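You operate a simulated robot arm through the tools that you are given. There is no shell and no other tool. Be economical: measure what you need, move in short steps, check, and stop when the job is done.

You are at the controls of a simulated two-armed robot. One attempt, no reset.

## Task
Clear the test gauge's held reading and fit it in the red union.
Fine: hold it steady while you press its red key till it reads nought; fit it, clamp it, then open the red hand wheel.

The check looks at the end state, three seconds after you hand in, the way a careful person would. Anything else that was tipped, shoved, dropped, spilled or broken makes it a failure.

## Robot
Two 7-joint arms with two-finger parallel grippers on one trunk, on a base that drives. Base frame: it is fixed to the floor where the robot stands at the start and does not move with it; the origin is under the middle of the robot, x ahead of it, y to its left, z up. Readings come in mm, rad, newtons and seconds.
The left shoulder is at the start at [60, 143, 926], the right one opposite. With the tool pointing down near the work surface each hand reaches from about 320 to 740 mm from the robot's upright axis, wherever it stands, measured 20 degrees to its own side. Places, roughly: green cock lever [400, -200, 700]; green inlet valve lever [700, -200, 1100]; green outlet valve lever [700, 0, 1100]; green strainer clamp lever [600, -200, 1000]; orange cock lever [400, 300, 700]; orange inlet valve lever [700, 200, 1200]; orange outlet valve lever [700, 400, 1200]; orange strainer clamp lever [600, 200, 1000]; pump valve lever [700, -400, 1200]; red cock lever [400, 0, 700]; red hand wheel [400, -400, 700]; red key [500, -100, 1000]; red union [600, -500, 900]; red union clamp lever [600, -500, 1000]; town valve lever [700, 400, 1300]. Payload 1.57 kg a hand.
The tool frame of a hand sits at the grasp point between the pads (the TCP): z along the fingers, y along the line on which they close. The tips reach 30 mm beyond it. The gripper opens to 110 mm. The fingers are 24 mm wide and 12 mm thick; the gripper's body (48 by 112 mm) begins 78 mm behind the TCP.
Orientation is that of the tool frame in the base frame, as a unit quaternion [w, x, y, z]. With the fingers straight down and closing along the base's y, the tool's x points along the base's -x, its y along +y and its z along -z.

## Interface
- The arms move only by the tool play_rows. It takes "left_targets", "right_targets" or both (then of equal length, played together; a hand with none holds still); each is a list of rows, each a list of 7 numbers: the closure in counts, from 0 (fully open) to 255 (shut), then the shift along the tool's x, y, z in units of 50 mm (1.0 is 50 mm), then the turn, a rotation vector about the tool's x, y, z in units of 8 degrees (1.0 is 8 degrees). In form: [[gripper, dx, dy, dz, ax, ay, az], ...]. A call has 1 to 12 rows; each row shifts and turns the commanded pose from where the row before left it, along the tool's axes as they then stand. A call with a number of a shift or a turn outside -1 to 1 is refused whole. A row lasts 0.2 s, in which the tool goes at most 50 mm and 0.15 rad; a call with a longer step from one row to the next is refused whole, and so is a gripper value outside its range. Where a pose cannot be reached the arm comes as near as it can. A force on the tool above 90 N (or 10 N above the force at the start of the call, whichever is more), or a blocked arm, ends the call early, and 0.2 s more pass. The fingers move at their own pace (about 45 mm/s each) and stop on an object; they squeeze with about 30 N. The grip force told is the motor's: it shows also when the fingers shut on nothing. Time passes only in rows, and 0.2 s behind the last, so rows that do not move let the fingers close. The reply holds the time, the measured pose of the TCP, the force on the tool along the base axes, the opening and the grip force, in the units named above and with some noise, with the torque about the TCP (base axes, N m) and any sound that the robot's microphone picked up.
- Cameras (640 x 400 px; columns grow to the right, rows downward): "scene" is now at [49.2, -14.7, 1536.4]; the picture's right is [-0.20, -0.98, -0.00], its down [-0.73, 0.15, -0.67] and it looks along [0.66, -0.13, -0.74] (base axes); focal length 264 px, centre (320, 200). "left" rides on the left gripper at [70, -16, -141] in its tool frame; the picture's right is [0.23, 0.97, 0.00], its down [-0.86, 0.20, -0.48] and it looks along [-0.47, 0.11, 0.88] (tool axes); focal length 222 px, centre (320, 200). "right" rides on the right gripper at [70, 16, -141] in its tool frame; the picture's right is [-0.23, 0.97, 0.00], its down [-0.86, -0.20, -0.48] and it looks along [-0.47, -0.11, 0.88] (tool axes); focal length 222 px, centre (320, 200). There is no depth. A picture from a camera that has moved, and an enlarged one, comes with that camera's place and axes in the base frame and with its lens.
- snapshot(camera): a new picture of that camera. No time passes.
- raise_lower(by): slides the trunk up (or, below 0, down) by that many mm; the arms and the scene camera ride with it, the base frame stays. It gives what a move gives, with no picture.
- steer(legs): drives the robot by 1 to 6 legs, each [ahead, left, turn to the left] in mm, mm and rad, along the robot's own axes; the way and the turn of a leg run together, so that a leg with both is an arc; at most 1500 mm and 3.142 rad a leg. The arms and the cameras ride along, it lands a little off, and it stops where it bumps. It gives what a move gives.
- pan_tilt(pan, tilt): turns the head with the scene camera to pan (to the left, within 1.501 rad either way) and tilt (down, from -0.506 to 1.204), counted from straight ahead of the robot. It gives what a move gives.
- inspect(camera, box): a new picture of the part [left, top, right, bottom] of that camera's present view, enlarged. No time passes.
- job_done(): hands the job in; it is judged then, once.

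Go step by step. Nothing tells you exact positions but the pictures and the camera data: compare them with the known pose of the tool, close in by small moves and look again before you grip or let go. The budget is 120 turns and 100 pictures, counting those below and the enlarged ones. Unless the task says otherwise, let go and move clear before handing in, and close with one line.

The tools are called after "Call:" as name(argument=value, ...) on one line, values as JSON. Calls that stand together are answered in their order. play_rows: Moves the arms, as the interface text tells. Its arguments: {"type":"object","properties":{"left_targets":{"type":"array","items":{"type":"array","items":{"type":"number"}}},"right_targets":{"type":"array","items":{"type":"array","items":{"type":"number"}}}},"required":[]} The other tools are called the same way: raise_lower (by) slides the trunk up or down; steer (legs) drives the base; pan_tilt (pan, tilt) turns the head that bears the scene camera; snapshot (camera) takes a picture; inspect (camera, box) takes an enlarged picture of a part of a camera's view; job_done () hands the job in.

At the start:

```text
time: 0.0
left_position: [457.1, -61.2, 999.8]
left_tool_rot: [0.0, 0.0, 1.0, 0.001]
left_contact_force: [0.3, -0.4, 0.3]
left_wrist_torque: [0.02, -0.01, -0.01]
left_width: 110.2
left_grasp_force: 0.1
right_position: [373.6, -452.8, 999.7]
right_tool_rot: [0.0, 0.0, 1.0, 0.0]
right_contact_force: [1.0, -0.3, 0.5]
right_wrist_torque: [-0.01, 0.0, -0.01]
right_width: 109.9
right_grasp_force: 0.1
trunk travel left (down, up): [-525.0, 65.0]
robot x, y, heading: [-0.7, 3.0, 0.005]
head pan, tilt: [-0.197, 0.836]
```

scene: 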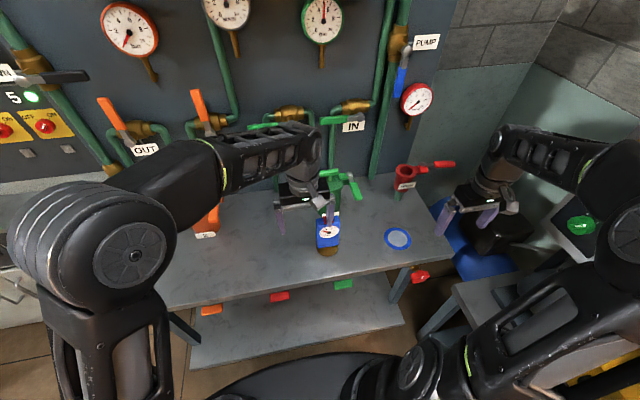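
right: 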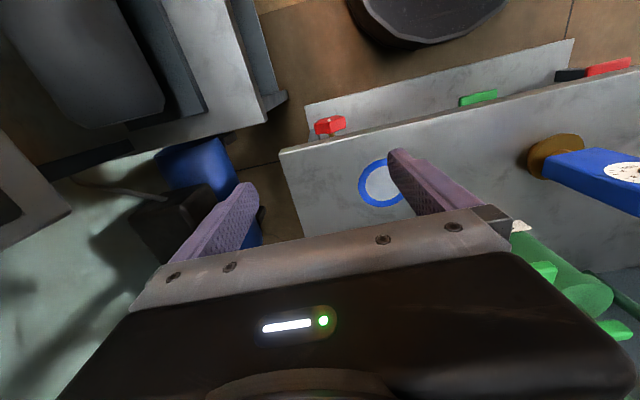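
left: 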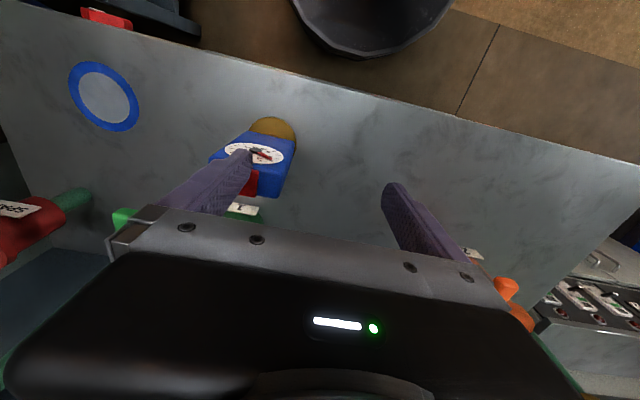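

The blue gauge stands on the bench about mid-right, the red union is at the back right, and a blue ring sits on the bench. I'll look closer at the gauge, the union and the surroundings.

Call:
inspect(camera="scene", box=[260, 160, 420, 260])

Call:
inspect(camera="scene", box=[360, 60, 520, 160])

Call:
inspect(camera="left", box=[180, 90, 340, 190])

Call:
inspect(camera="scene", box=[360, 140, 520, 300])

```text
4.00 times, centred on (340, 210) of scene
camera zoom: at [49.2, -14.7, 1536.4], right [-0.2, -0.98, 0.0], down [-0.73, 0.15, -0.67], along [0.66, -0.13, -0.74], focal length 1055 px, centre (240, 160)
```

zoom: 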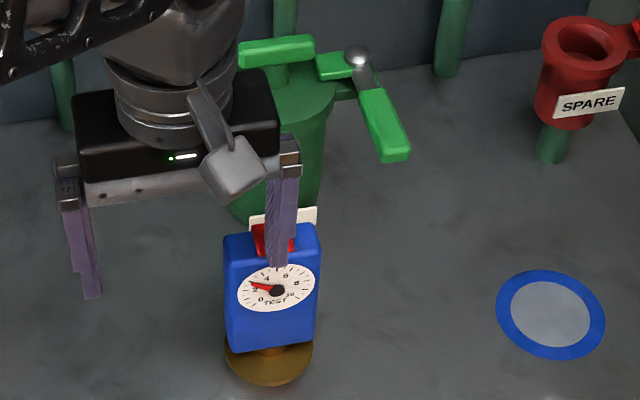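

```text
4.00 times, centred on (440, 110) of scene
camera zoom: at [49.2, -14.7, 1536.4], right [-0.2, -0.98, 0.0], down [-0.73, 0.15, -0.67], along [0.66, -0.13, -0.74], focal length 1055 px, centre (-160, 560)
```

zoom: 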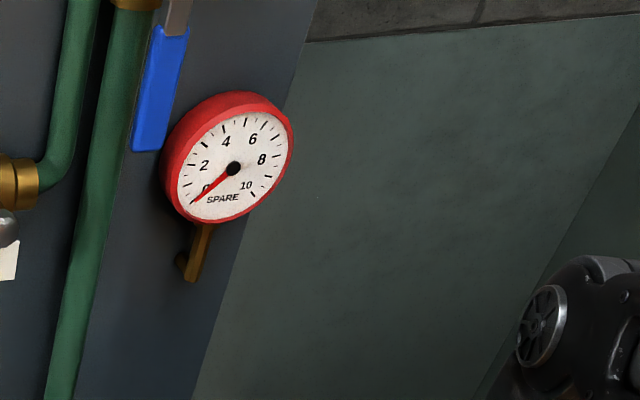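

```text
4.00 times, centred on (260, 140) of left
camera zoom: at [388.8, -75.6, 1141.8], right [-0.23, 0.97, 0.0], down [0.86, 0.2, 0.48], along [0.47, 0.11, -0.88], focal length 888 px, centre (560, 440)
```

zoom: 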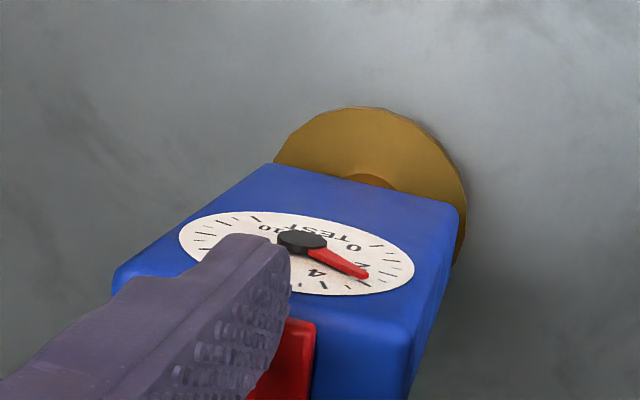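

```text
2.50 times, centred on (440, 220) of scene
camera zoom: at [49.2, -14.7, 1536.4], right [-0.2, -0.98, 0.0], down [-0.73, 0.15, -0.67], along [0.66, -0.13, -0.74], focal length 659 px, centre (20, 150)
```

zoom: 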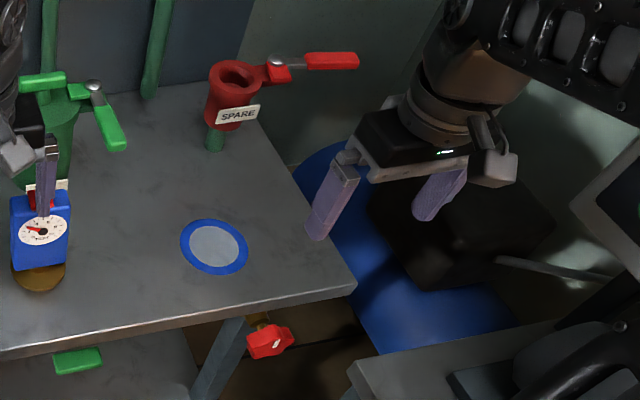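

The left hand hovers right by the gauge, with a finger near its dial. I'll lift the left hand up and to the left to see the gauge clear.

Call:
play_rows(left_targets=[[0, 0, 0, -1, 0, 0, 0], [0, 0, 0, -1, 0, 0, 0], [0, 0, 1, 0, 0, 0, 0], [0, 0, 1, 0, 0, 0, 0], [0, 0, 1, 0, 0, 0, 0], [0, 0, 0, 0, 0, 0, 0]])

Call:
inspect(camera="scene", box=[260, 160, 420, 260])

Call:
snapshot(camera="left")

```text
time: 1.4
left_position: [456.9, 89.3, 1087.6]
left_tool_rot: [0.0, 0.001, 1.0, 0.0]
left_contact_force: [0.1, -0.4, 0.1]
left_wrist_torque: [-0.02, 0.01, 0.0]
left_width: 110.0
left_grasp_force: 0.0
left hand out of reach, approached as far as the arm can: row 2
right_position: [374.4, -452.3, 1000.2]
right_tool_rot: [0.001, 0.0, 1.0, 0.0]
right_contact_force: [-0.5, -0.3, -0.3]
right_wrist_torque: [0.07, 0.03, 0.01]
right_width: 110.3
right_grasp_force: 0.1
trunk travel left (down, up): [-525.0, 65.0]
robot x, y, heading: [-0.8, 1.7, -0.004]
head pan, tilt: [-0.197, 0.836]
```

```text
4.00 times, centred on (340, 210) of scene
camera zoom: at [49.4, -15.6, 1536.4], right [-0.2, -0.98, 0.0], down [-0.73, 0.15, -0.67], along [0.66, -0.13, -0.74], focal length 1055 px, centre (240, 160)
```

zoom: 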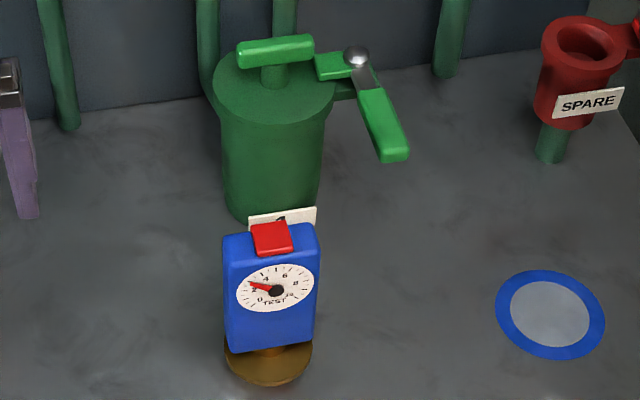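

```text
91 pictures are left
camera left: at [388.7, 74.3, 1230.1], right [-0.23, 0.97, 0.0], down [0.86, 0.2, 0.48], along [0.47, 0.11, -0.88], focal length 222 px, centre (320, 200)
```

left: 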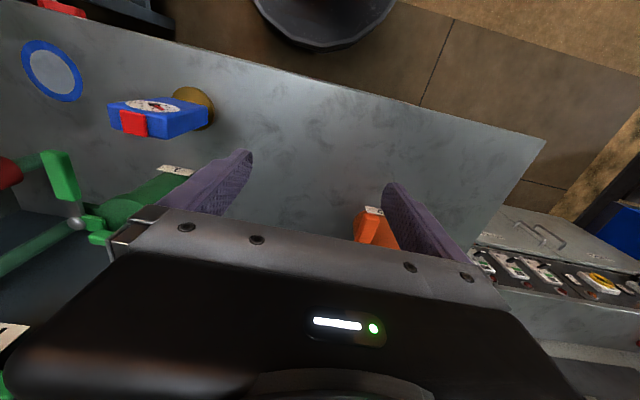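

Call:
inspect(camera="scene", box=[304, 208, 352, 260])

Call:
inspect(camera="left", box=[90, 70, 230, 150])

Call:
inspect(camera="scene", box=[384, 150, 464, 210])

Call:
inspect(camera="right", box=[500, 120, 640, 210])

```text
7.69 times, centred on (328, 234) of scene
camera zoom: at [49.4, -15.6, 1536.4], right [-0.2, -0.98, 0.0], down [-0.73, 0.15, -0.67], along [0.66, -0.13, -0.74], focal length 2029 px, centre (258, -62)
```

zoom: 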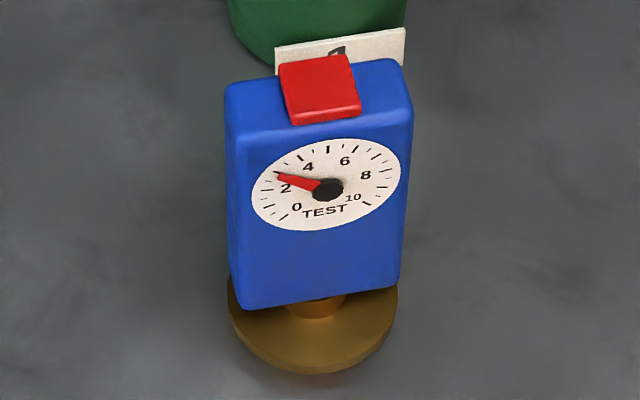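

```text
4.57 times, centred on (160, 110) of left
camera zoom: at [388.7, 74.3, 1230.1], right [-0.23, 0.97, 0.0], down [0.86, 0.2, 0.48], along [0.47, 0.11, -0.88], focal length 1015 px, centre (1051, 611)
```

zoom: 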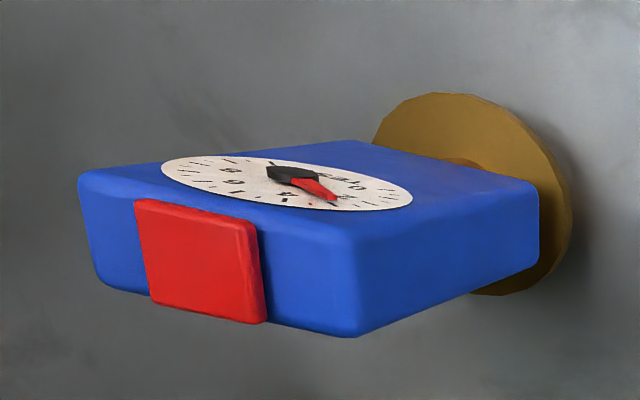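

```text
6.67 times, centred on (424, 180) of scene
camera zoom: at [49.4, -15.6, 1536.4], right [-0.2, -0.98, 0.0], down [-0.73, 0.15, -0.67], along [0.66, -0.13, -0.74], focal length 1758 px, centre (-373, 333)
```

zoom: 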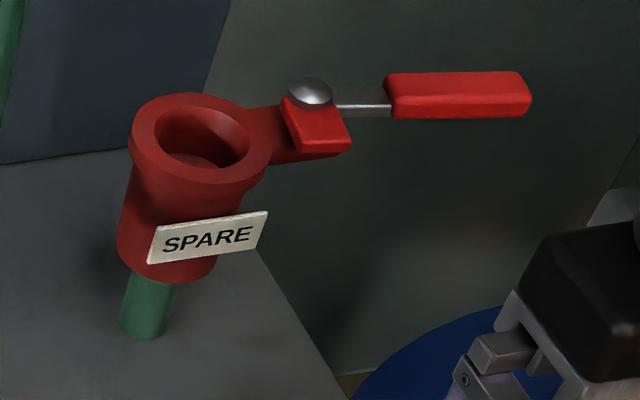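

```text
4.44 times, centred on (570, 165) of right
camera zoom: at [304.3, -436.3, 1142.0], right [0.23, 0.97, 0.0], down [0.86, -0.2, 0.48], along [0.47, -0.11, -0.88], focal length 987 px, centre (-791, 356)
```

zoom: 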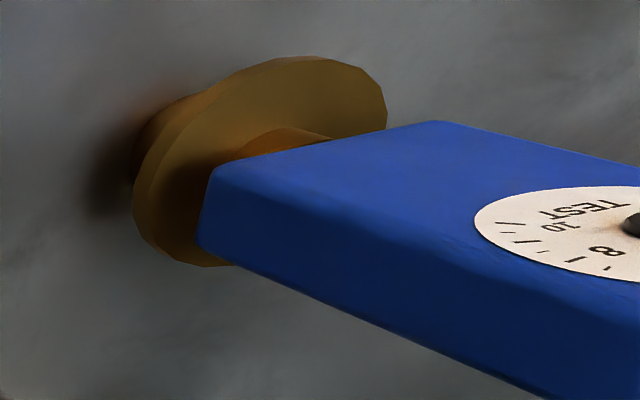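

The gauge has a spigot under a brass flange, and the union is a cup with a bore and a swing clamp. Now I'll check the space to the right and below for driving, and the hand wheel.

Call:
pan_tilt(pan=-0.9, tilt=0.9)

Call:
snapshot(camera="scene")

Call:
snapshot(camera="right")

```text
time: 2.5
left_position: [457.7, 88.9, 1089.0]
left_tool_rot: [0.0, 0.0, 1.0, 0.0]
left_contact_force: [0.0, -0.9, -0.5]
left_wrist_torque: [0.01, 0.03, -0.02]
left_width: 110.2
left_grasp_force: 0.1
right_position: [373.9, -452.9, 1000.5]
right_tool_rot: [0.0, 0.0, 1.0, 0.0]
right_contact_force: [-0.2, 0.2, -0.4]
right_wrist_torque: [0.0, -0.03, -0.01]
right_width: 109.9
right_grasp_force: 0.0
trunk travel left (down, up): [-525.0, 65.0]
robot x, y, heading: [-1.6, -0.5, -0.002]
head pan, tilt: [-0.901, 0.901]
```

```text
86 pictures are left
camera scene: at [18.9, -58.3, 1531.5], right [-0.78, -0.62, 0.0], down [-0.49, 0.61, -0.62], along [0.39, -0.49, -0.78], focal length 264 px, centre (320, 200)
```

scene: 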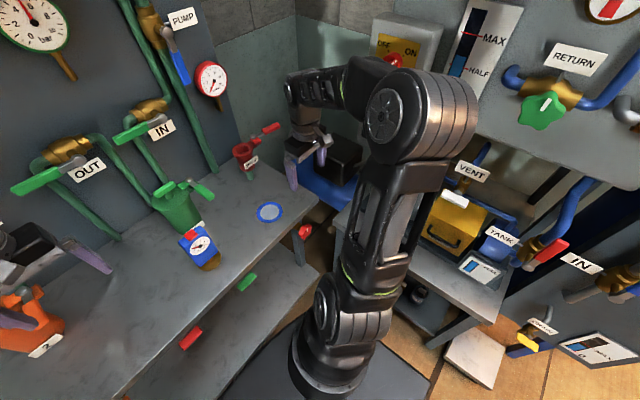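

```text
85 pictures are left
camera right: at [304.3, -435.5, 1142.3], right [0.23, 0.97, 0.0], down [0.86, -0.2, 0.48], along [0.47, -0.11, -0.88], focal length 222 px, centre (320, 200)
```

right: 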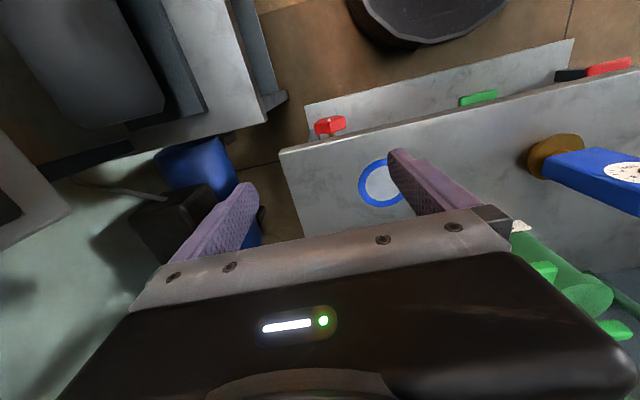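

The union appears to be at about (649,-431), rim z≈945, and the gauge at about (485,-121), top z≈960. I'll pitch the right hand forward (30° below level), which suits the gauge grip and gives a view of the union clamp.

Call:
play_rows(right_targets=[[0, 0, 0, 0, 0, -1, 0], [0, 0, 0, 0, 0, -1, 0], [0, 0, 0, 0, 0, -1, 0], [0, 0, 0, 0, 0, -1, 0], [0, 0, 0, 0, 0, -1, 0], [0, 0, 0, 0, 0, -1, 0], [0, 0, 0, 0, 0, -1, 0], [0, 0, 0, 0, 0, -0.5, 0], [0, 0, 0, 0, 0, 0, 0]])

Call:
snapshot(camera="right")

```text
time: 4.5
left_position: [456.5, 90.4, 1088.6]
left_tool_rot: [0.001, 0.001, 1.0, 0.0]
left_contact_force: [0.8, -0.2, 0.0]
left_wrist_torque: [0.01, 0.02, -0.03]
left_width: 110.0
left_grasp_force: 0.1
right_position: [374.2, -452.2, 999.4]
right_tool_rot: [0.5, 0.0, 0.866, 0.0]
right_contact_force: [0.8, -0.9, -0.1]
right_wrist_torque: [0.01, 0.03, 0.01]
right_width: 110.1
right_grasp_force: 0.2
trunk travel left (down, up): [-525.0, 65.0]
robot x, y, heading: [-1.9, -0.2, 0.001]
head pan, tilt: [-0.901, 0.901]
```

```text
84 pictures are left
camera right: at [216.8, -435.7, 1011.0], right [0.11, 0.97, 0.2], down [0.01, -0.2, 0.98], along [0.99, -0.11, -0.04], focal length 222 px, centre (320, 200)
```

right: 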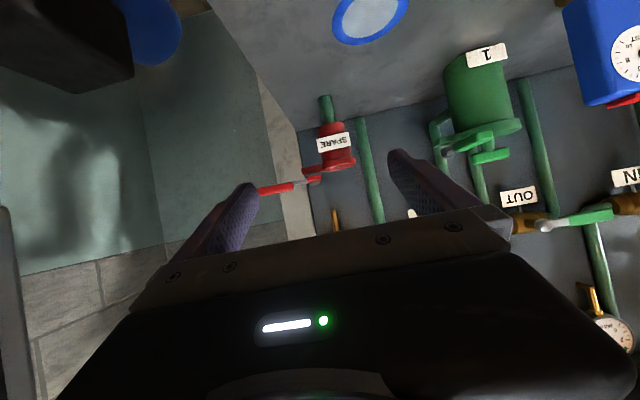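

Call:
inspect(camera="right", box=[250, 90, 370, 200])

Call:
inspect(camera="right", box=[420, 50, 530, 170])

Call:
inspect(camera="scene", box=[220, 110, 340, 250])

```text
3.64 times, centred on (310, 145) of right
camera zoom: at [216.8, -435.7, 1011.0], right [0.11, 0.97, 0.2], down [0.01, -0.2, 0.98], along [0.99, -0.11, -0.04], focal length 808 px, centre (356, 400)
```

zoom: 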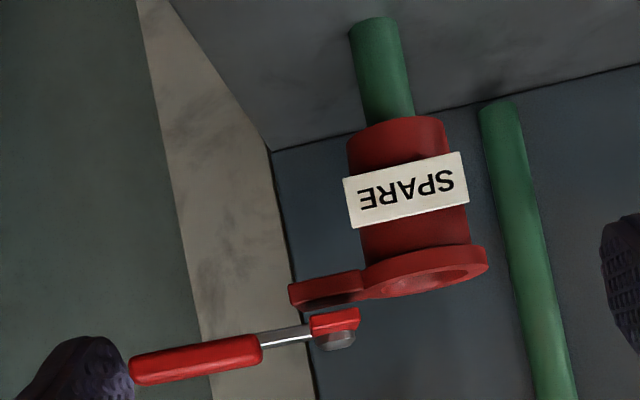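

```text
3.33 times, centred on (475, 110) of right
camera zoom: at [216.8, -435.7, 1011.0], right [0.11, 0.97, 0.2], down [0.01, -0.2, 0.98], along [0.99, -0.11, -0.04], focal length 740 px, centre (-197, 500)
```

zoom: 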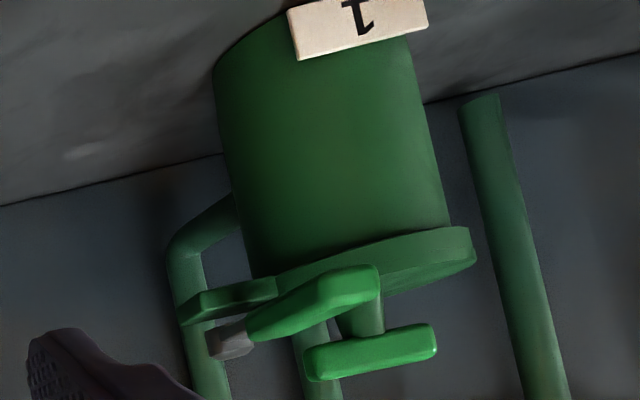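

```text
2.86 times, centred on (280, 180) of scene
camera zoom: at [18.8, -58.3, 1531.5], right [-0.78, -0.62, 0.0], down [-0.49, 0.61, -0.62], along [0.39, -0.49, -0.78], focal length 754 px, centre (434, 257)
```

zoom: 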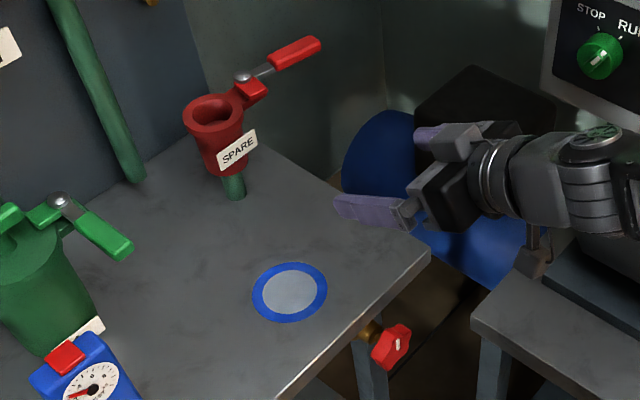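

Union axis is confirmed by two cameras at about (649,-431,940), with the clamp pivot at (656,-488,960) and its handle pointing -y. Now I bring the right hand in front of the gauge.

Call:
play_rows(right_targets=[[0, 0, 0.95, 0, 0, 0, 0], [0, 0, 0.95, 0, 0, 0, 0], [0, 0, 0.95, 0, 0, 0, 0], [0, 0, 0.95, 0, 0, 0, 0], [0, 0, 0.95, 0, 0, 0, 0], [0, 0, 0.95, 0, 0, 0, 0], [0, 0, 0.93, 0, 0, 0, 0], [0, 0.52, 0, 0.4, 0, 0, 0], [0, 0, 0, 0, 0, 0, 0]])

Call:
pan_tilt(pan=-0.197, tilt=0.9)

Call:
snapshot(camera="right")

Call:
snapshot(camera="scene")

```text
time: 6.5
left_position: [457.3, 90.0, 1089.3]
left_tool_rot: [0.0, 0.0, 1.0, 0.0]
left_contact_force: [1.3, -0.1, -0.1]
left_wrist_torque: [0.05, -0.04, -0.01]
left_width: 110.0
left_grasp_force: 0.1
right_position: [509.5, -246.9, 1027.3]
right_tool_rot: [0.499, -0.001, 0.866, 0.0]
right_contact_force: [-0.1, 1.1, 0.4]
right_wrist_torque: [-0.01, 0.0, 0.01]
right_width: 110.1
right_grasp_force: 0.1
right hand out of reach, approached as far as the arm can: row 1, 2, 3, 4, 5, 6, 7, 8
trunk travel left (down, up): [-525.0, 65.0]
robot x, y, heading: [1.4, -2.3, 0.003]
head pan, tilt: [-0.901, 0.901]
```

```text
time: 7.5
left_position: [456.5, 90.2, 1087.7]
left_tool_rot: [0.001, 0.0, 1.0, 0.0]
left_contact_force: [0.3, 0.4, -0.1]
left_wrist_torque: [0.04, 0.02, -0.03]
left_width: 110.1
left_grasp_force: 0.1
right_position: [509.6, -248.2, 1026.4]
right_tool_rot: [0.499, 0.0, 0.867, 0.0]
right_contact_force: [-0.7, -0.1, 0.3]
right_wrist_torque: [0.01, 0.01, -0.01]
right_width: 110.2
right_grasp_force: 0.1
trunk travel left (down, up): [-525.0, 65.0]
robot x, y, heading: [-1.7, -0.1, -0.001]
head pan, tilt: [-0.197, 0.901]
```

```text
80 pictures are left
camera right: at [352.3, -231.1, 1038.5], right [0.11, 0.97, 0.2], down [0.02, -0.2, 0.98], along [0.99, -0.11, -0.04], focal length 222 px, centre (320, 200)
```

right: 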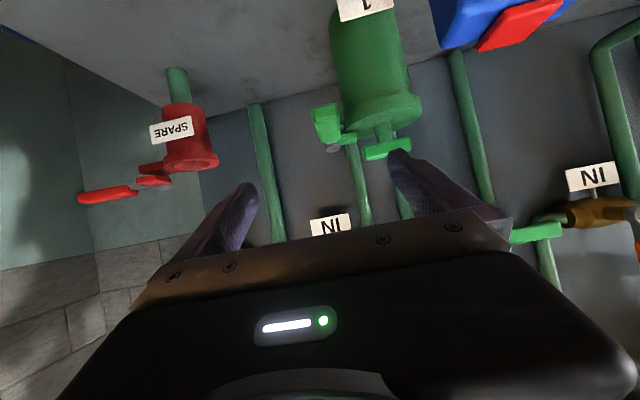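

```text
79 pictures are left
camera scene: at [45.9, -14.0, 1531.5], right [-0.2, -0.98, 0.0], down [-0.77, 0.15, -0.62], along [0.61, -0.12, -0.78], focal length 264 px, centre (320, 200)
```

scene: 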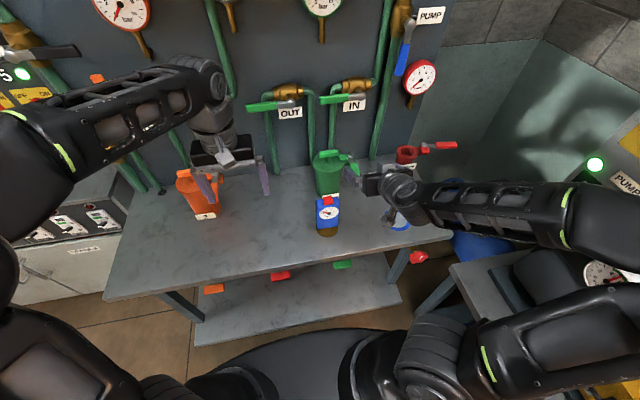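

The right hand can't get that close to the body in this orientation; it stayed clear of everything. I'll back the robot 160 mm so that the gauge sits at a comfortable reach.

Call:
steer(legs=[[-160, 0, 0]])

Call:
play_rows(right_targets=[[0, -0.3, 0.6, 0.5, 0, 0, 0], [0, -0.3, 0.6, 0.5, 0, 0, 0], [0, 0, 0.6, 0.4, 0, 0, 0], [0, 0, 0.6, 0, 0, 0, 0], [0, 0, 0.1, 0, 0, 0, 0], [0, 0, 0, 0, 0, 0, 0]])

Call:
snapshot(camera="scene")

Call:
snapshot(camera="right")

```text
time: 9.0
left_position: [293.5, 90.2, 1088.8]
left_tool_rot: [0.0, 0.0, 1.0, 0.0]
left_contact_force: [-0.8, -0.7, -0.8]
left_wrist_torque: [-0.03, -0.03, 0.0]
left_width: 110.0
left_grasp_force: 0.0
right_position: [347.2, -247.9, 1027.8]
right_tool_rot: [0.499, 0.0, 0.866, 0.0]
right_contact_force: [-0.4, -1.0, 0.3]
right_wrist_torque: [0.0, -0.02, 0.0]
right_width: 109.8
right_grasp_force: 0.0
trunk travel left (down, up): [-525.0, 65.0]
robot x, y, heading: [-165.5, -1.7, 0.002]
head pan, tilt: [-0.197, 0.901]
```

```text
time: 10.4
left_position: [295.4, 91.2, 1088.5]
left_tool_rot: [0.0, -0.001, 1.0, 0.0]
left_contact_force: [0.6, 1.0, 0.1]
left_wrist_torque: [0.0, 0.01, -0.01]
left_width: 109.7
left_grasp_force: 0.1
right_position: [423.3, -121.3, 1017.0]
right_tool_rot: [0.498, -0.001, 0.867, 0.001]
right_contact_force: [-0.2, -0.6, 0.4]
right_wrist_torque: [0.0, 0.04, 0.0]
right_width: 109.8
right_grasp_force: 0.1
trunk travel left (down, up): [-525.0, 65.0]
robot x, y, heading: [-160.4, -2.2, 0.001]
head pan, tilt: [-0.197, 0.901]
```

```text
78 pictures are left
camera scene: at [-115.9, -13.9, 1531.5], right [-0.19, -0.98, 0.0], down [-0.77, 0.15, -0.62], along [0.61, -0.12, -0.78], focal length 264 px, centre (320, 200)
```

scene: 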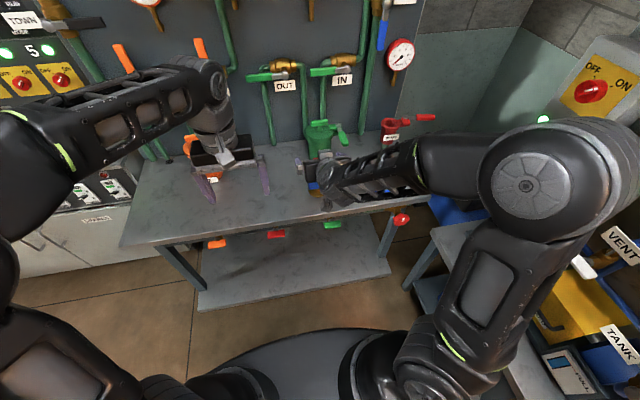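

```text
77 pictures are left
camera right: at [266.8, -104.9, 1029.4], right [0.11, 0.97, 0.2], down [0.02, -0.2, 0.98], along [0.99, -0.11, -0.04], focal length 222 px, centre (320, 200)
```

right: 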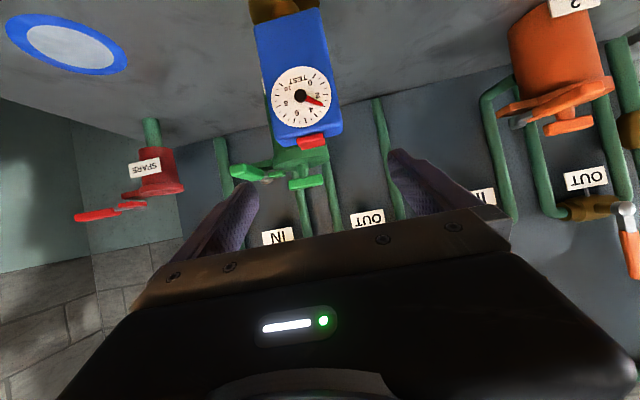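

The gauge body spans y −157…−91, z 843…958, front at x≈471. I'll descend in front of it, then advance with the fingers straddling it, and look before closing.

Call:
play_rows(right_targets=[[0, 0.7, -0.03, 0.5, 0, 0, 0], [0, 0.7, -0.03, 0.54, 0, 0, 0], [0, 0, 0, 0, 0, 0, 0], [0, 0, 0, 0.4, 0, 0, 0], [0, 0, 0, 0.4, 0, 0, 0], [0, 0, 0, 0.35, 0, 0, 0], [0, 0, 0, 0, 0, 0, 0]])

Call:
snapshot(camera="right")

Call:
inspect(camera="scene", box=[270, 140, 390, 240])

```text
time: 12.0
left_position: [295.2, 90.1, 1087.6]
left_tool_rot: [0.0, -0.001, 1.0, 0.0]
left_contact_force: [0.8, -0.5, -0.3]
left_wrist_torque: [0.03, 0.02, -0.03]
left_width: 110.0
left_grasp_force: 0.0
right_position: [482.7, -125.1, 901.0]
right_tool_rot: [0.499, -0.001, 0.867, 0.001]
right_contact_force: [0.4, -0.4, 0.6]
right_wrist_torque: [0.02, -0.02, -0.02]
right_width: 109.8
right_grasp_force: 0.0
trunk travel left (down, up): [-525.0, 65.0]
robot x, y, heading: [-161.7, 0.9, 0.0]
head pan, tilt: [-0.197, 0.901]
```

```text
76 pictures are left
camera right: at [326.1, -108.6, 913.5], right [0.11, 0.97, 0.2], down [0.02, -0.2, 0.98], along [0.99, -0.11, -0.04], focal length 222 px, centre (320, 200)
```

right: 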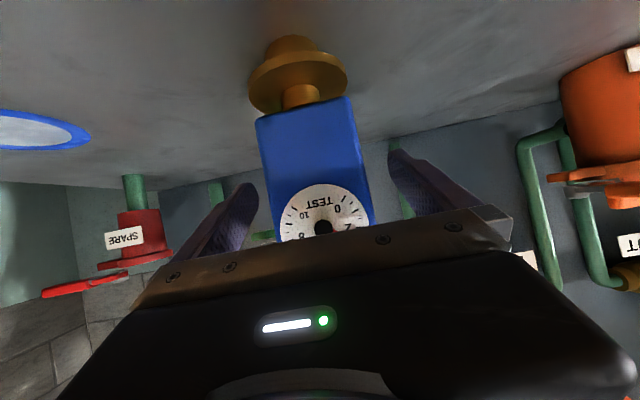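

```text
4.00 times, centred on (330, 190) of scene
camera zoom: at [-116.1, -14.0, 1531.5], right [-0.19, -0.98, 0.0], down [-0.77, 0.15, -0.62], along [0.61, -0.12, -0.78], focal length 1055 px, centre (280, 240)
```

zoom: 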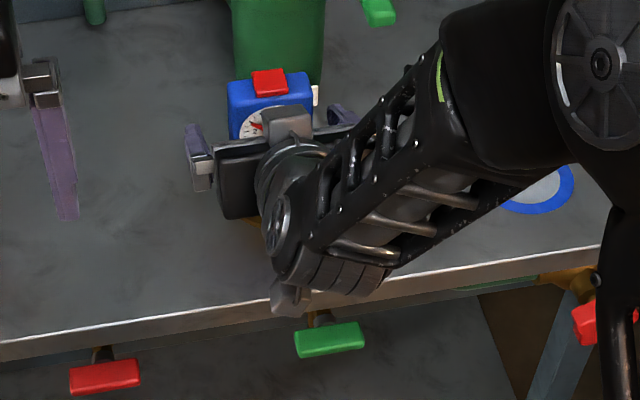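

The fingers straddle the gauge body evenly. I'll close the right hand.

Call:
play_rows(right_targets=[[255, 0, 0, 0, 0, 0, 0], [255, 0, 0, 0, 0, 0, 0], [255, 0, 0, 0, 0, 0, 0], [255, 0, 0, 0, 0, 0, 0], [255, 0, 0, 0, 0, 0, 0]])

Call:
snapshot(camera="right")

```text
time: 13.2
left_position: [296.1, 90.0, 1088.6]
left_tool_rot: [0.0, -0.001, 1.0, 0.0]
left_contact_force: [0.6, -0.6, -0.2]
left_wrist_torque: [0.0, -0.01, 0.02]
left_width: 109.9
left_grasp_force: 0.0
right_position: [483.4, -125.3, 902.1]
right_tool_rot: [0.499, 0.0, 0.866, 0.0]
right_contact_force: [0.3, -1.2, 0.1]
right_wrist_torque: [0.01, -0.05, -0.04]
right_width: 65.8
right_grasp_force: 30.1
trunk travel left (down, up): [-525.0, 65.0]
robot x, y, heading: [-159.9, -0.9, -0.005]
head pan, tilt: [-0.197, 0.901]
```

```text
74 pictures are left
camera right: at [326.2, -108.7, 913.5], right [0.11, 0.97, 0.2], down [0.02, -0.2, 0.98], along [0.99, -0.11, -0.04], focal length 222 px, centre (320, 200)
```

right: 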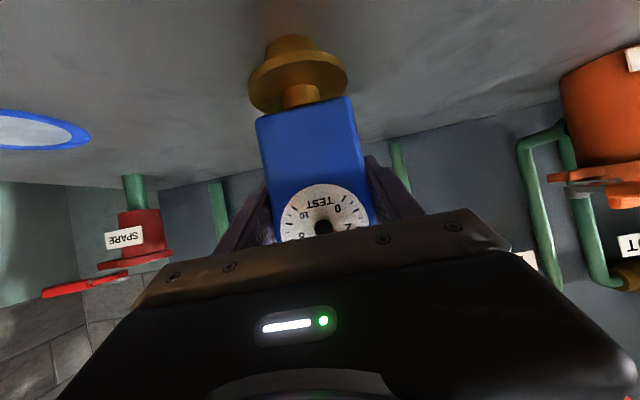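

The gauge is held (66 mm, 30 N). Now the left hand closes its fingers, tilts and comes over the red key from the left, staying high.

Call:
play_rows(left_targets=[[255, 0, 0, 0, 0, -1, 0], [255, 0, 0, 0, 0, -1, 0], [255, 0, 0, 0, 0, -1, 0], [255, 0, 0, 0, 0, -0.75, 0], [255, -0.73, 0, 0.4225, 0, 0, 0], [255, -0.73, 0, 0.4225, 0, 0, 0], [255, -0.73, 0, 0.4225, 0, 0, 0], [255, -0.73, 0, 0.4225, 0, 0, 0], [255, 0, 0, 0, 0, 0, 0]])

Call:
snapshot(camera="left")

```text
time: 15.2
left_position: [463.1, 90.8, 1088.8]
left_tool_rot: [0.258, -0.001, 0.966, 0.0]
left_contact_force: [-0.5, -0.5, 0.5]
left_wrist_torque: [0.02, -0.01, -0.01]
left_width: 0.2
left_grasp_force: 21.4
right_position: [483.4, -125.4, 901.8]
right_tool_rot: [0.498, -0.001, 0.867, 0.0]
right_contact_force: [-1.0, 0.1, 1.0]
right_wrist_torque: [0.04, 0.1, -0.03]
right_width: 65.7
right_grasp_force: 30.3
trunk travel left (down, up): [-525.0, 65.0]
robot x, y, heading: [-163.8, -2.7, 0.006]
head pan, tilt: [-0.197, 0.901]
```

```text
73 pictures are left
camera left: at [333.2, 75.9, 1176.9], right [-0.2, 0.97, -0.11], down [0.5, 0.2, 0.84], along [0.84, 0.11, -0.53], focal length 222 px, centre (320, 200)
```

left: 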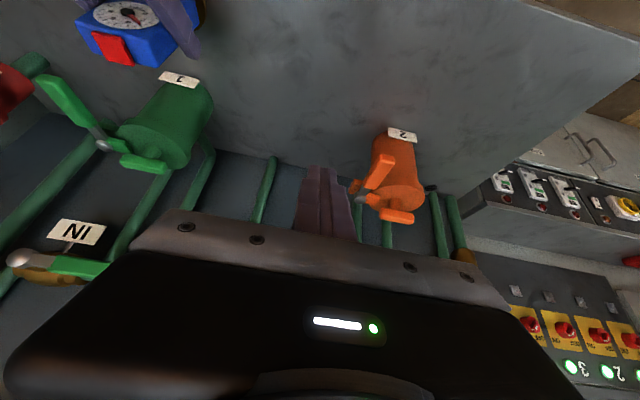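

Call:
play_rows(left_targets=[[255, 0, -0.86, 0, 0, 0, 0], [255, 0, -0.86, 0, 0, 0, 0], [255, 0, -0.86, 0, 0, 0, 0], [255, 0, -0.86, 0, 0, 0, 0], [255, 0, -0.86, 0, 0, 0, 0], [255, 0.4, 0, 0.69, 0, 0, 0], [255, 0, 0, 0, 0, 0, 0]])

Call:
snapshot(camera="left")

Call:
inspect(camera="scene", box=[270, 120, 390, 220])

Call:
snapshot(camera="right")

```text
time: 16.8
left_position: [465.3, -124.6, 1049.3]
left_tool_rot: [0.259, -0.001, 0.966, 0.001]
left_contact_force: [-0.6, -0.1, -0.4]
left_wrist_torque: [0.01, 0.0, 0.02]
left_width: 0.2
left_grasp_force: 21.6
right_position: [484.0, -124.5, 901.9]
right_tool_rot: [0.499, -0.001, 0.867, 0.001]
right_contact_force: [1.2, -0.6, 0.4]
right_wrist_torque: [-0.05, -0.05, 0.0]
right_width: 65.7
right_grasp_force: 30.1
trunk travel left (down, up): [-525.0, 65.0]
robot x, y, heading: [-160.9, -2.5, -0.001]
head pan, tilt: [-0.197, 0.901]
```

```text
72 pictures are left
camera left: at [335.2, -140.0, 1136.5], right [-0.2, 0.97, -0.11], down [0.5, 0.2, 0.84], along [0.84, 0.11, -0.53], focal length 222 px, centre (320, 200)
```

left: 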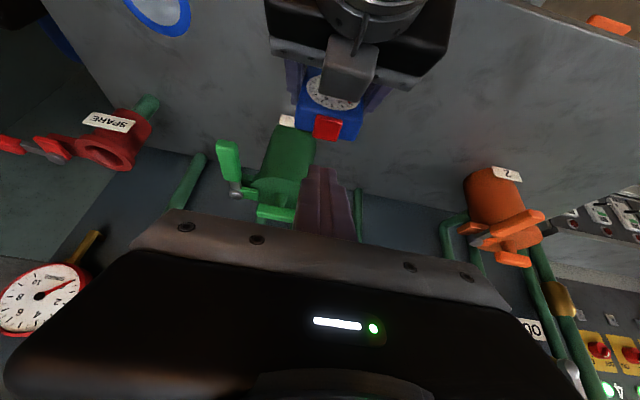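

```text
4.00 times, centred on (330, 170) of scene
camera zoom: at [-115.7, -14.0, 1531.5], right [-0.19, -0.98, 0.0], down [-0.77, 0.15, -0.62], along [0.61, -0.12, -0.78], focal length 1055 px, centre (280, 320)
```

zoom: 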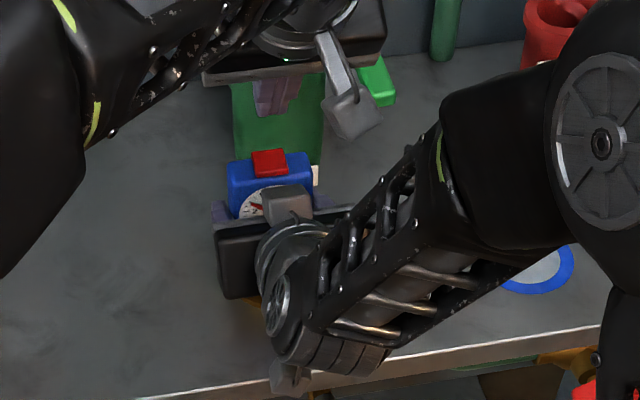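

```text
70 pictures are left
camera right: at [326.3, -108.7, 913.5], right [0.11, 0.97, 0.2], down [0.02, -0.2, 0.98], along [0.99, -0.11, -0.04], focal length 222 px, centre (320, 200)
```

right: 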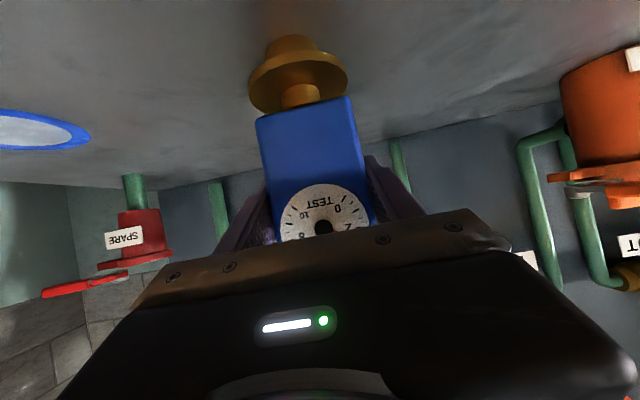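

Call:
play_rows(left_targets=[[255, 0.2, 0, 0.346, 0, 0, 0], [255, 0.2, 0, 0.346, 0, 0, 0], [255, 0.05, 0, 0.087, 0, 0, 0], [255, 0.05, 0, 0.087, 0, 0, 0], [255, 0, 0, 0, 0, 0, 0]])

Call:
snapshot(camera="left")

```text
time: 18.0
left_position: [464.0, -124.6, 998.5]
left_tool_rot: [0.259, -0.001, 0.966, 0.0]
left_contact_force: [0.3, 0.7, 0.3]
left_wrist_torque: [0.03, -0.03, 0.02]
left_width: 0.0
left_grasp_force: 21.7
right_position: [483.7, -125.4, 901.7]
right_tool_rot: [0.498, -0.001, 0.867, 0.0]
right_contact_force: [-0.3, -1.3, 0.0]
right_wrist_torque: [-0.04, -0.02, -0.01]
right_width: 65.7
right_grasp_force: 29.6
trunk travel left (down, up): [-525.0, 65.0]
robot x, y, heading: [-161.0, -1.4, -0.003]
head pan, tilt: [-0.197, 0.901]
```

```text
69 pictures are left
camera left: at [334.8, -139.7, 1086.0], right [-0.2, 0.97, -0.11], down [0.5, 0.2, 0.84], along [0.84, 0.11, -0.53], focal length 222 px, centre (320, 200)
```

left: 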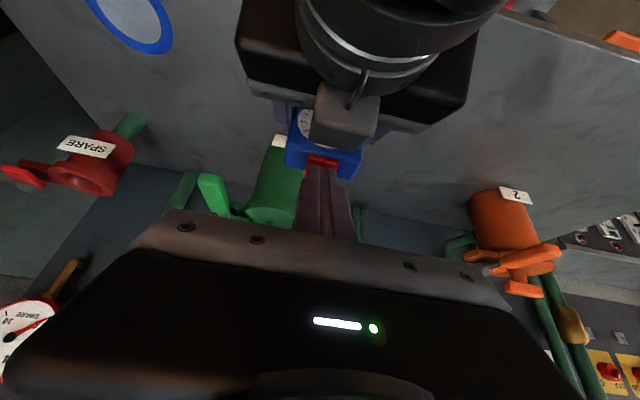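

Call:
play_rows(left_targets=[[255, 0.02, 0, 0.035, 0, 0, 0], [255, 0.02, 0, 0.035, 0, 0, 0], [255, 0.02, 0, 0.035, 0, 0, 0], [255, 0, 0, 0, 0, 0, 0]])

Call:
inspect(camera="left", box=[260, 90, 400, 190])

```text
time: 19.0
left_position: [465.8, -123.8, 993.5]
left_tool_rot: [0.26, 0.001, 0.966, -0.001]
left_contact_force: [-0.9, 0.2, 9.5]
left_wrist_torque: [0.09, -0.05, 0.04]
left_width: 0.1
left_grasp_force: 21.6
right_position: [483.6, -124.4, 901.6]
right_tool_rot: [0.498, -0.001, 0.867, 0.001]
right_contact_force: [4.3, -0.8, -1.2]
right_wrist_torque: [0.13, -0.35, -0.04]
right_width: 66.0
right_grasp_force: 29.6
trunk travel left (down, up): [-525.0, 65.0]
robot x, y, heading: [-159.9, -0.4, -0.002]
head pan, tilt: [-0.197, 0.901]
heard: click
```

```text
4.00 times, centred on (330, 140) of left
camera zoom: at [334.7, -139.6, 1081.0], right [-0.2, 0.97, -0.11], down [0.5, 0.2, 0.84], along [0.84, 0.11, -0.53], focal length 888 px, centre (280, 440)
```

zoom: 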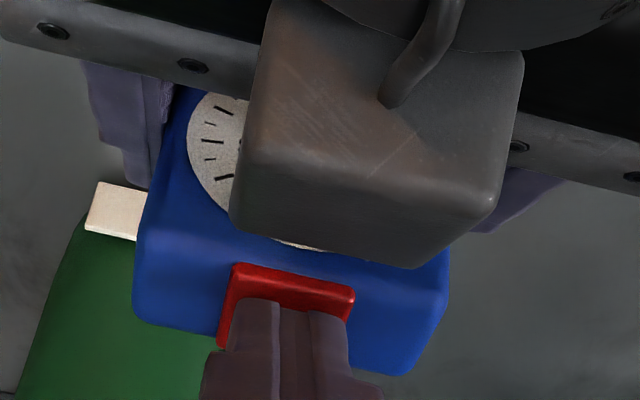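

A click: the key is down with 9.5 N. I'll hold it there and check the needle.

Call:
play_rows(left_targets=[[255, 0, 0, 0, 0, 0, 0], [255, 0, 0, 0, 0, 0, 0], [255, 0, 0, 0, 0, 0, 0], [255, 0, 0, 0, 0, 0, 0], [255, 0, 0, 0, 0, 0, 0]])

Call:
inspect(camera="right", box=[250, 150, 390, 250])

Call:
inspect(camera="scene", box=[310, 150, 360, 190])

```text
time: 20.2
left_position: [464.4, -124.7, 993.0]
left_tool_rot: [0.26, 0.0, 0.966, 0.0]
left_contact_force: [0.5, 1.3, 10.7]
left_wrist_torque: [0.0, -0.1, 0.03]
left_width: 0.0
left_grasp_force: 20.7
right_position: [482.8, -126.2, 901.3]
right_tool_rot: [0.498, -0.001, 0.867, 0.001]
right_contact_force: [3.6, -1.5, -1.5]
right_wrist_torque: [-0.04, -0.47, 0.05]
right_width: 65.9
right_grasp_force: 30.3
trunk travel left (down, up): [-525.0, 65.0]
robot x, y, heading: [-164.4, -2.8, 0.003]
head pan, tilt: [-0.197, 0.901]
```

```text
4.00 times, centred on (320, 200) of right
camera zoom: at [325.9, -108.7, 913.6], right [0.11, 0.97, 0.2], down [0.02, -0.2, 0.98], along [0.99, -0.11, -0.04], focal length 888 px, centre (320, 200)
```

zoom: 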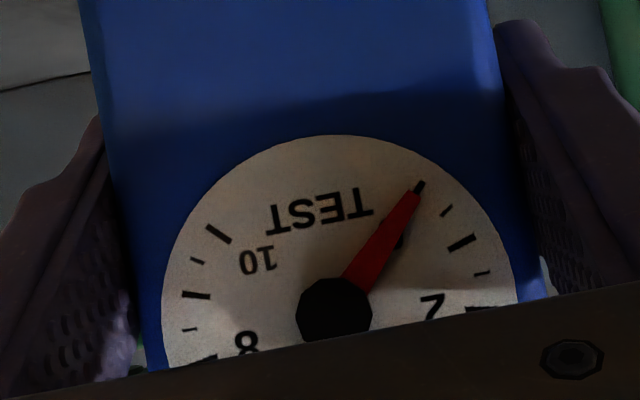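

```text
10.00 times, centred on (335, 170) of scene
camera zoom: at [-116.1, -14.0, 1531.5], right [-0.19, -0.98, 0.0], down [-0.77, 0.15, -0.62], along [0.61, -0.12, -0.78], focal length 2637 px, centre (170, 500)
```

zoom: 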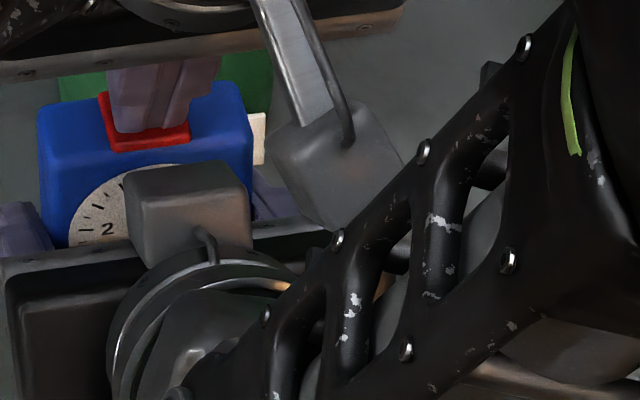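

The needle is on 0. I'll lift the left hand off straight up and take it away to the left.

Call:
play_rows(left_targets=[[255, -0.4, 0, -0.69, 0, 0, 0], [255, -0.4, 0, -0.69, 0, 0, 0], [255, 0, 0.9, 0, 0, 0, 0], [255, 0, 0.9, 0, 0, 0, 0], [255, 0, 0.9, 0, 0, 0, 0], [255, 0, 0.9, 0, 0, 0, 0], [255, 0, 0.7, 0, 0, 0, 0], [255, 0.6, 0, -0.35, 0, 0, 0], [255, 0.6, 0, -0.35, 0, 0, 0], [255, 0, 0, 0, 0, 0, 0]])

Call:
inspect(camera="right", box=[230, 20, 390, 250])

```text
time: 22.4
left_position: [394.2, 90.0, 1072.3]
left_tool_rot: [0.259, -0.001, 0.966, 0.0]
left_contact_force: [-0.9, 0.1, -0.8]
left_wrist_torque: [0.0, 0.03, 0.0]
left_width: 0.1
left_grasp_force: 21.8
right_position: [482.5, -124.7, 901.6]
right_tool_rot: [0.498, -0.001, 0.867, 0.0]
right_contact_force: [0.8, 0.3, 0.2]
right_wrist_torque: [-0.02, -0.02, -0.01]
right_width: 65.7
right_grasp_force: 30.1
trunk travel left (down, up): [-525.0, 65.0]
robot x, y, heading: [-159.6, 4.5, 0.0]
head pan, tilt: [-0.197, 0.901]
```

```text
1.74 times, centred on (310, 135) of right
camera zoom: at [326.3, -108.7, 913.5], right [0.11, 0.97, 0.2], down [0.02, -0.2, 0.98], along [0.99, -0.11, -0.04], focal length 386 px, centre (337, 313)
```

zoom: 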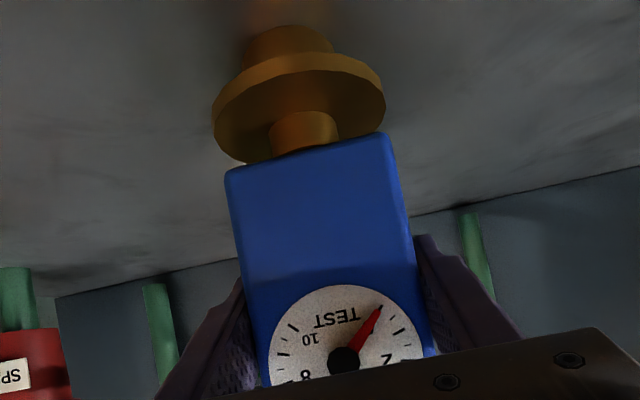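

The needle stays at 0 and the grip is sound. I'll lift the gauge 190 mm straight up, then carry it right to y≈−431.

Call:
play_rows(right_targets=[[255, -0.2, 0, -0.115, 0, 0, 0], [255, -0.75, 0, -0.433, 0, 0, 0], [255, -0.823, 0, -0.475, 0, 0, 0], [255, -0.823, 0, -0.475, 0, 0, 0], [255, -0.7, 0, -0.404, 0, 0, 0], [255, 0, 0, 0, 0, 0, 0]])

Call:
snapshot(camera="right")

Call:
inspect(camera="scene", box=[250, 60, 410, 180])

```text
time: 23.8
left_position: [394.3, 89.4, 1073.4]
left_tool_rot: [0.259, -0.001, 0.966, 0.0]
left_contact_force: [-0.8, -0.8, 0.1]
left_wrist_torque: [0.0, 0.03, -0.06]
left_width: 0.0
left_grasp_force: 20.8
right_position: [482.9, -124.9, 1091.2]
right_tool_rot: [0.499, -0.002, 0.866, 0.002]
right_contact_force: [-0.6, 0.1, -1.8]
right_wrist_torque: [-0.01, 0.02, 0.01]
right_width: 65.9
right_grasp_force: 30.0
trunk travel left (down, up): [-525.0, 65.0]
robot x, y, heading: [-159.7, -1.9, 0.002]
head pan, tilt: [-0.197, 0.901]
```

```text
64 pictures are left
camera right: at [326.2, -107.5, 1104.0], right [0.11, 0.97, 0.2], down [0.02, -0.2, 0.98], along [0.99, -0.11, -0.04], focal length 222 px, centre (320, 200)
```

right: 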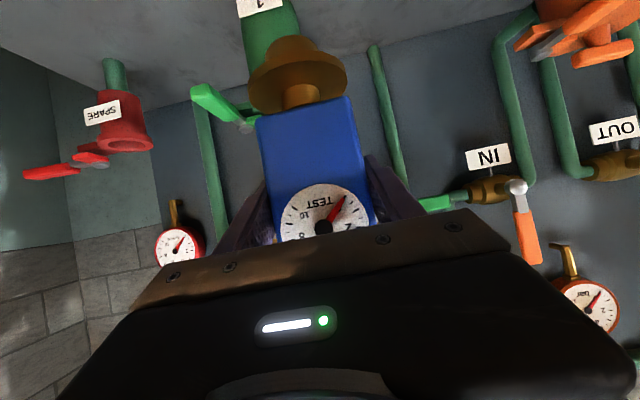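

```text
3.33 times, centred on (330, 120) of scene
camera zoom: at [-115.2, -14.0, 1531.5], right [-0.19, -0.98, 0.0], down [-0.77, 0.15, -0.62], along [0.61, -0.12, -0.78], focal length 879 px, centre (287, 467)
```

zoom: 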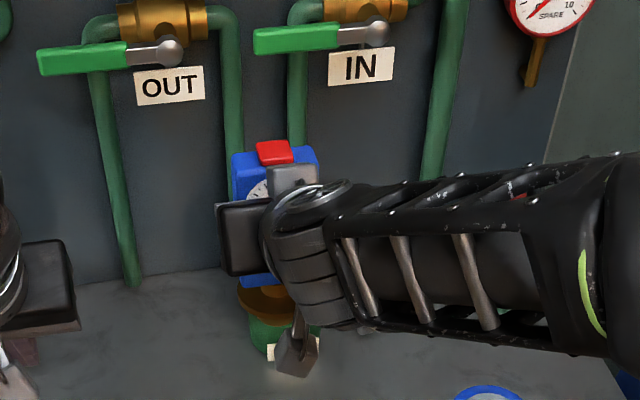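

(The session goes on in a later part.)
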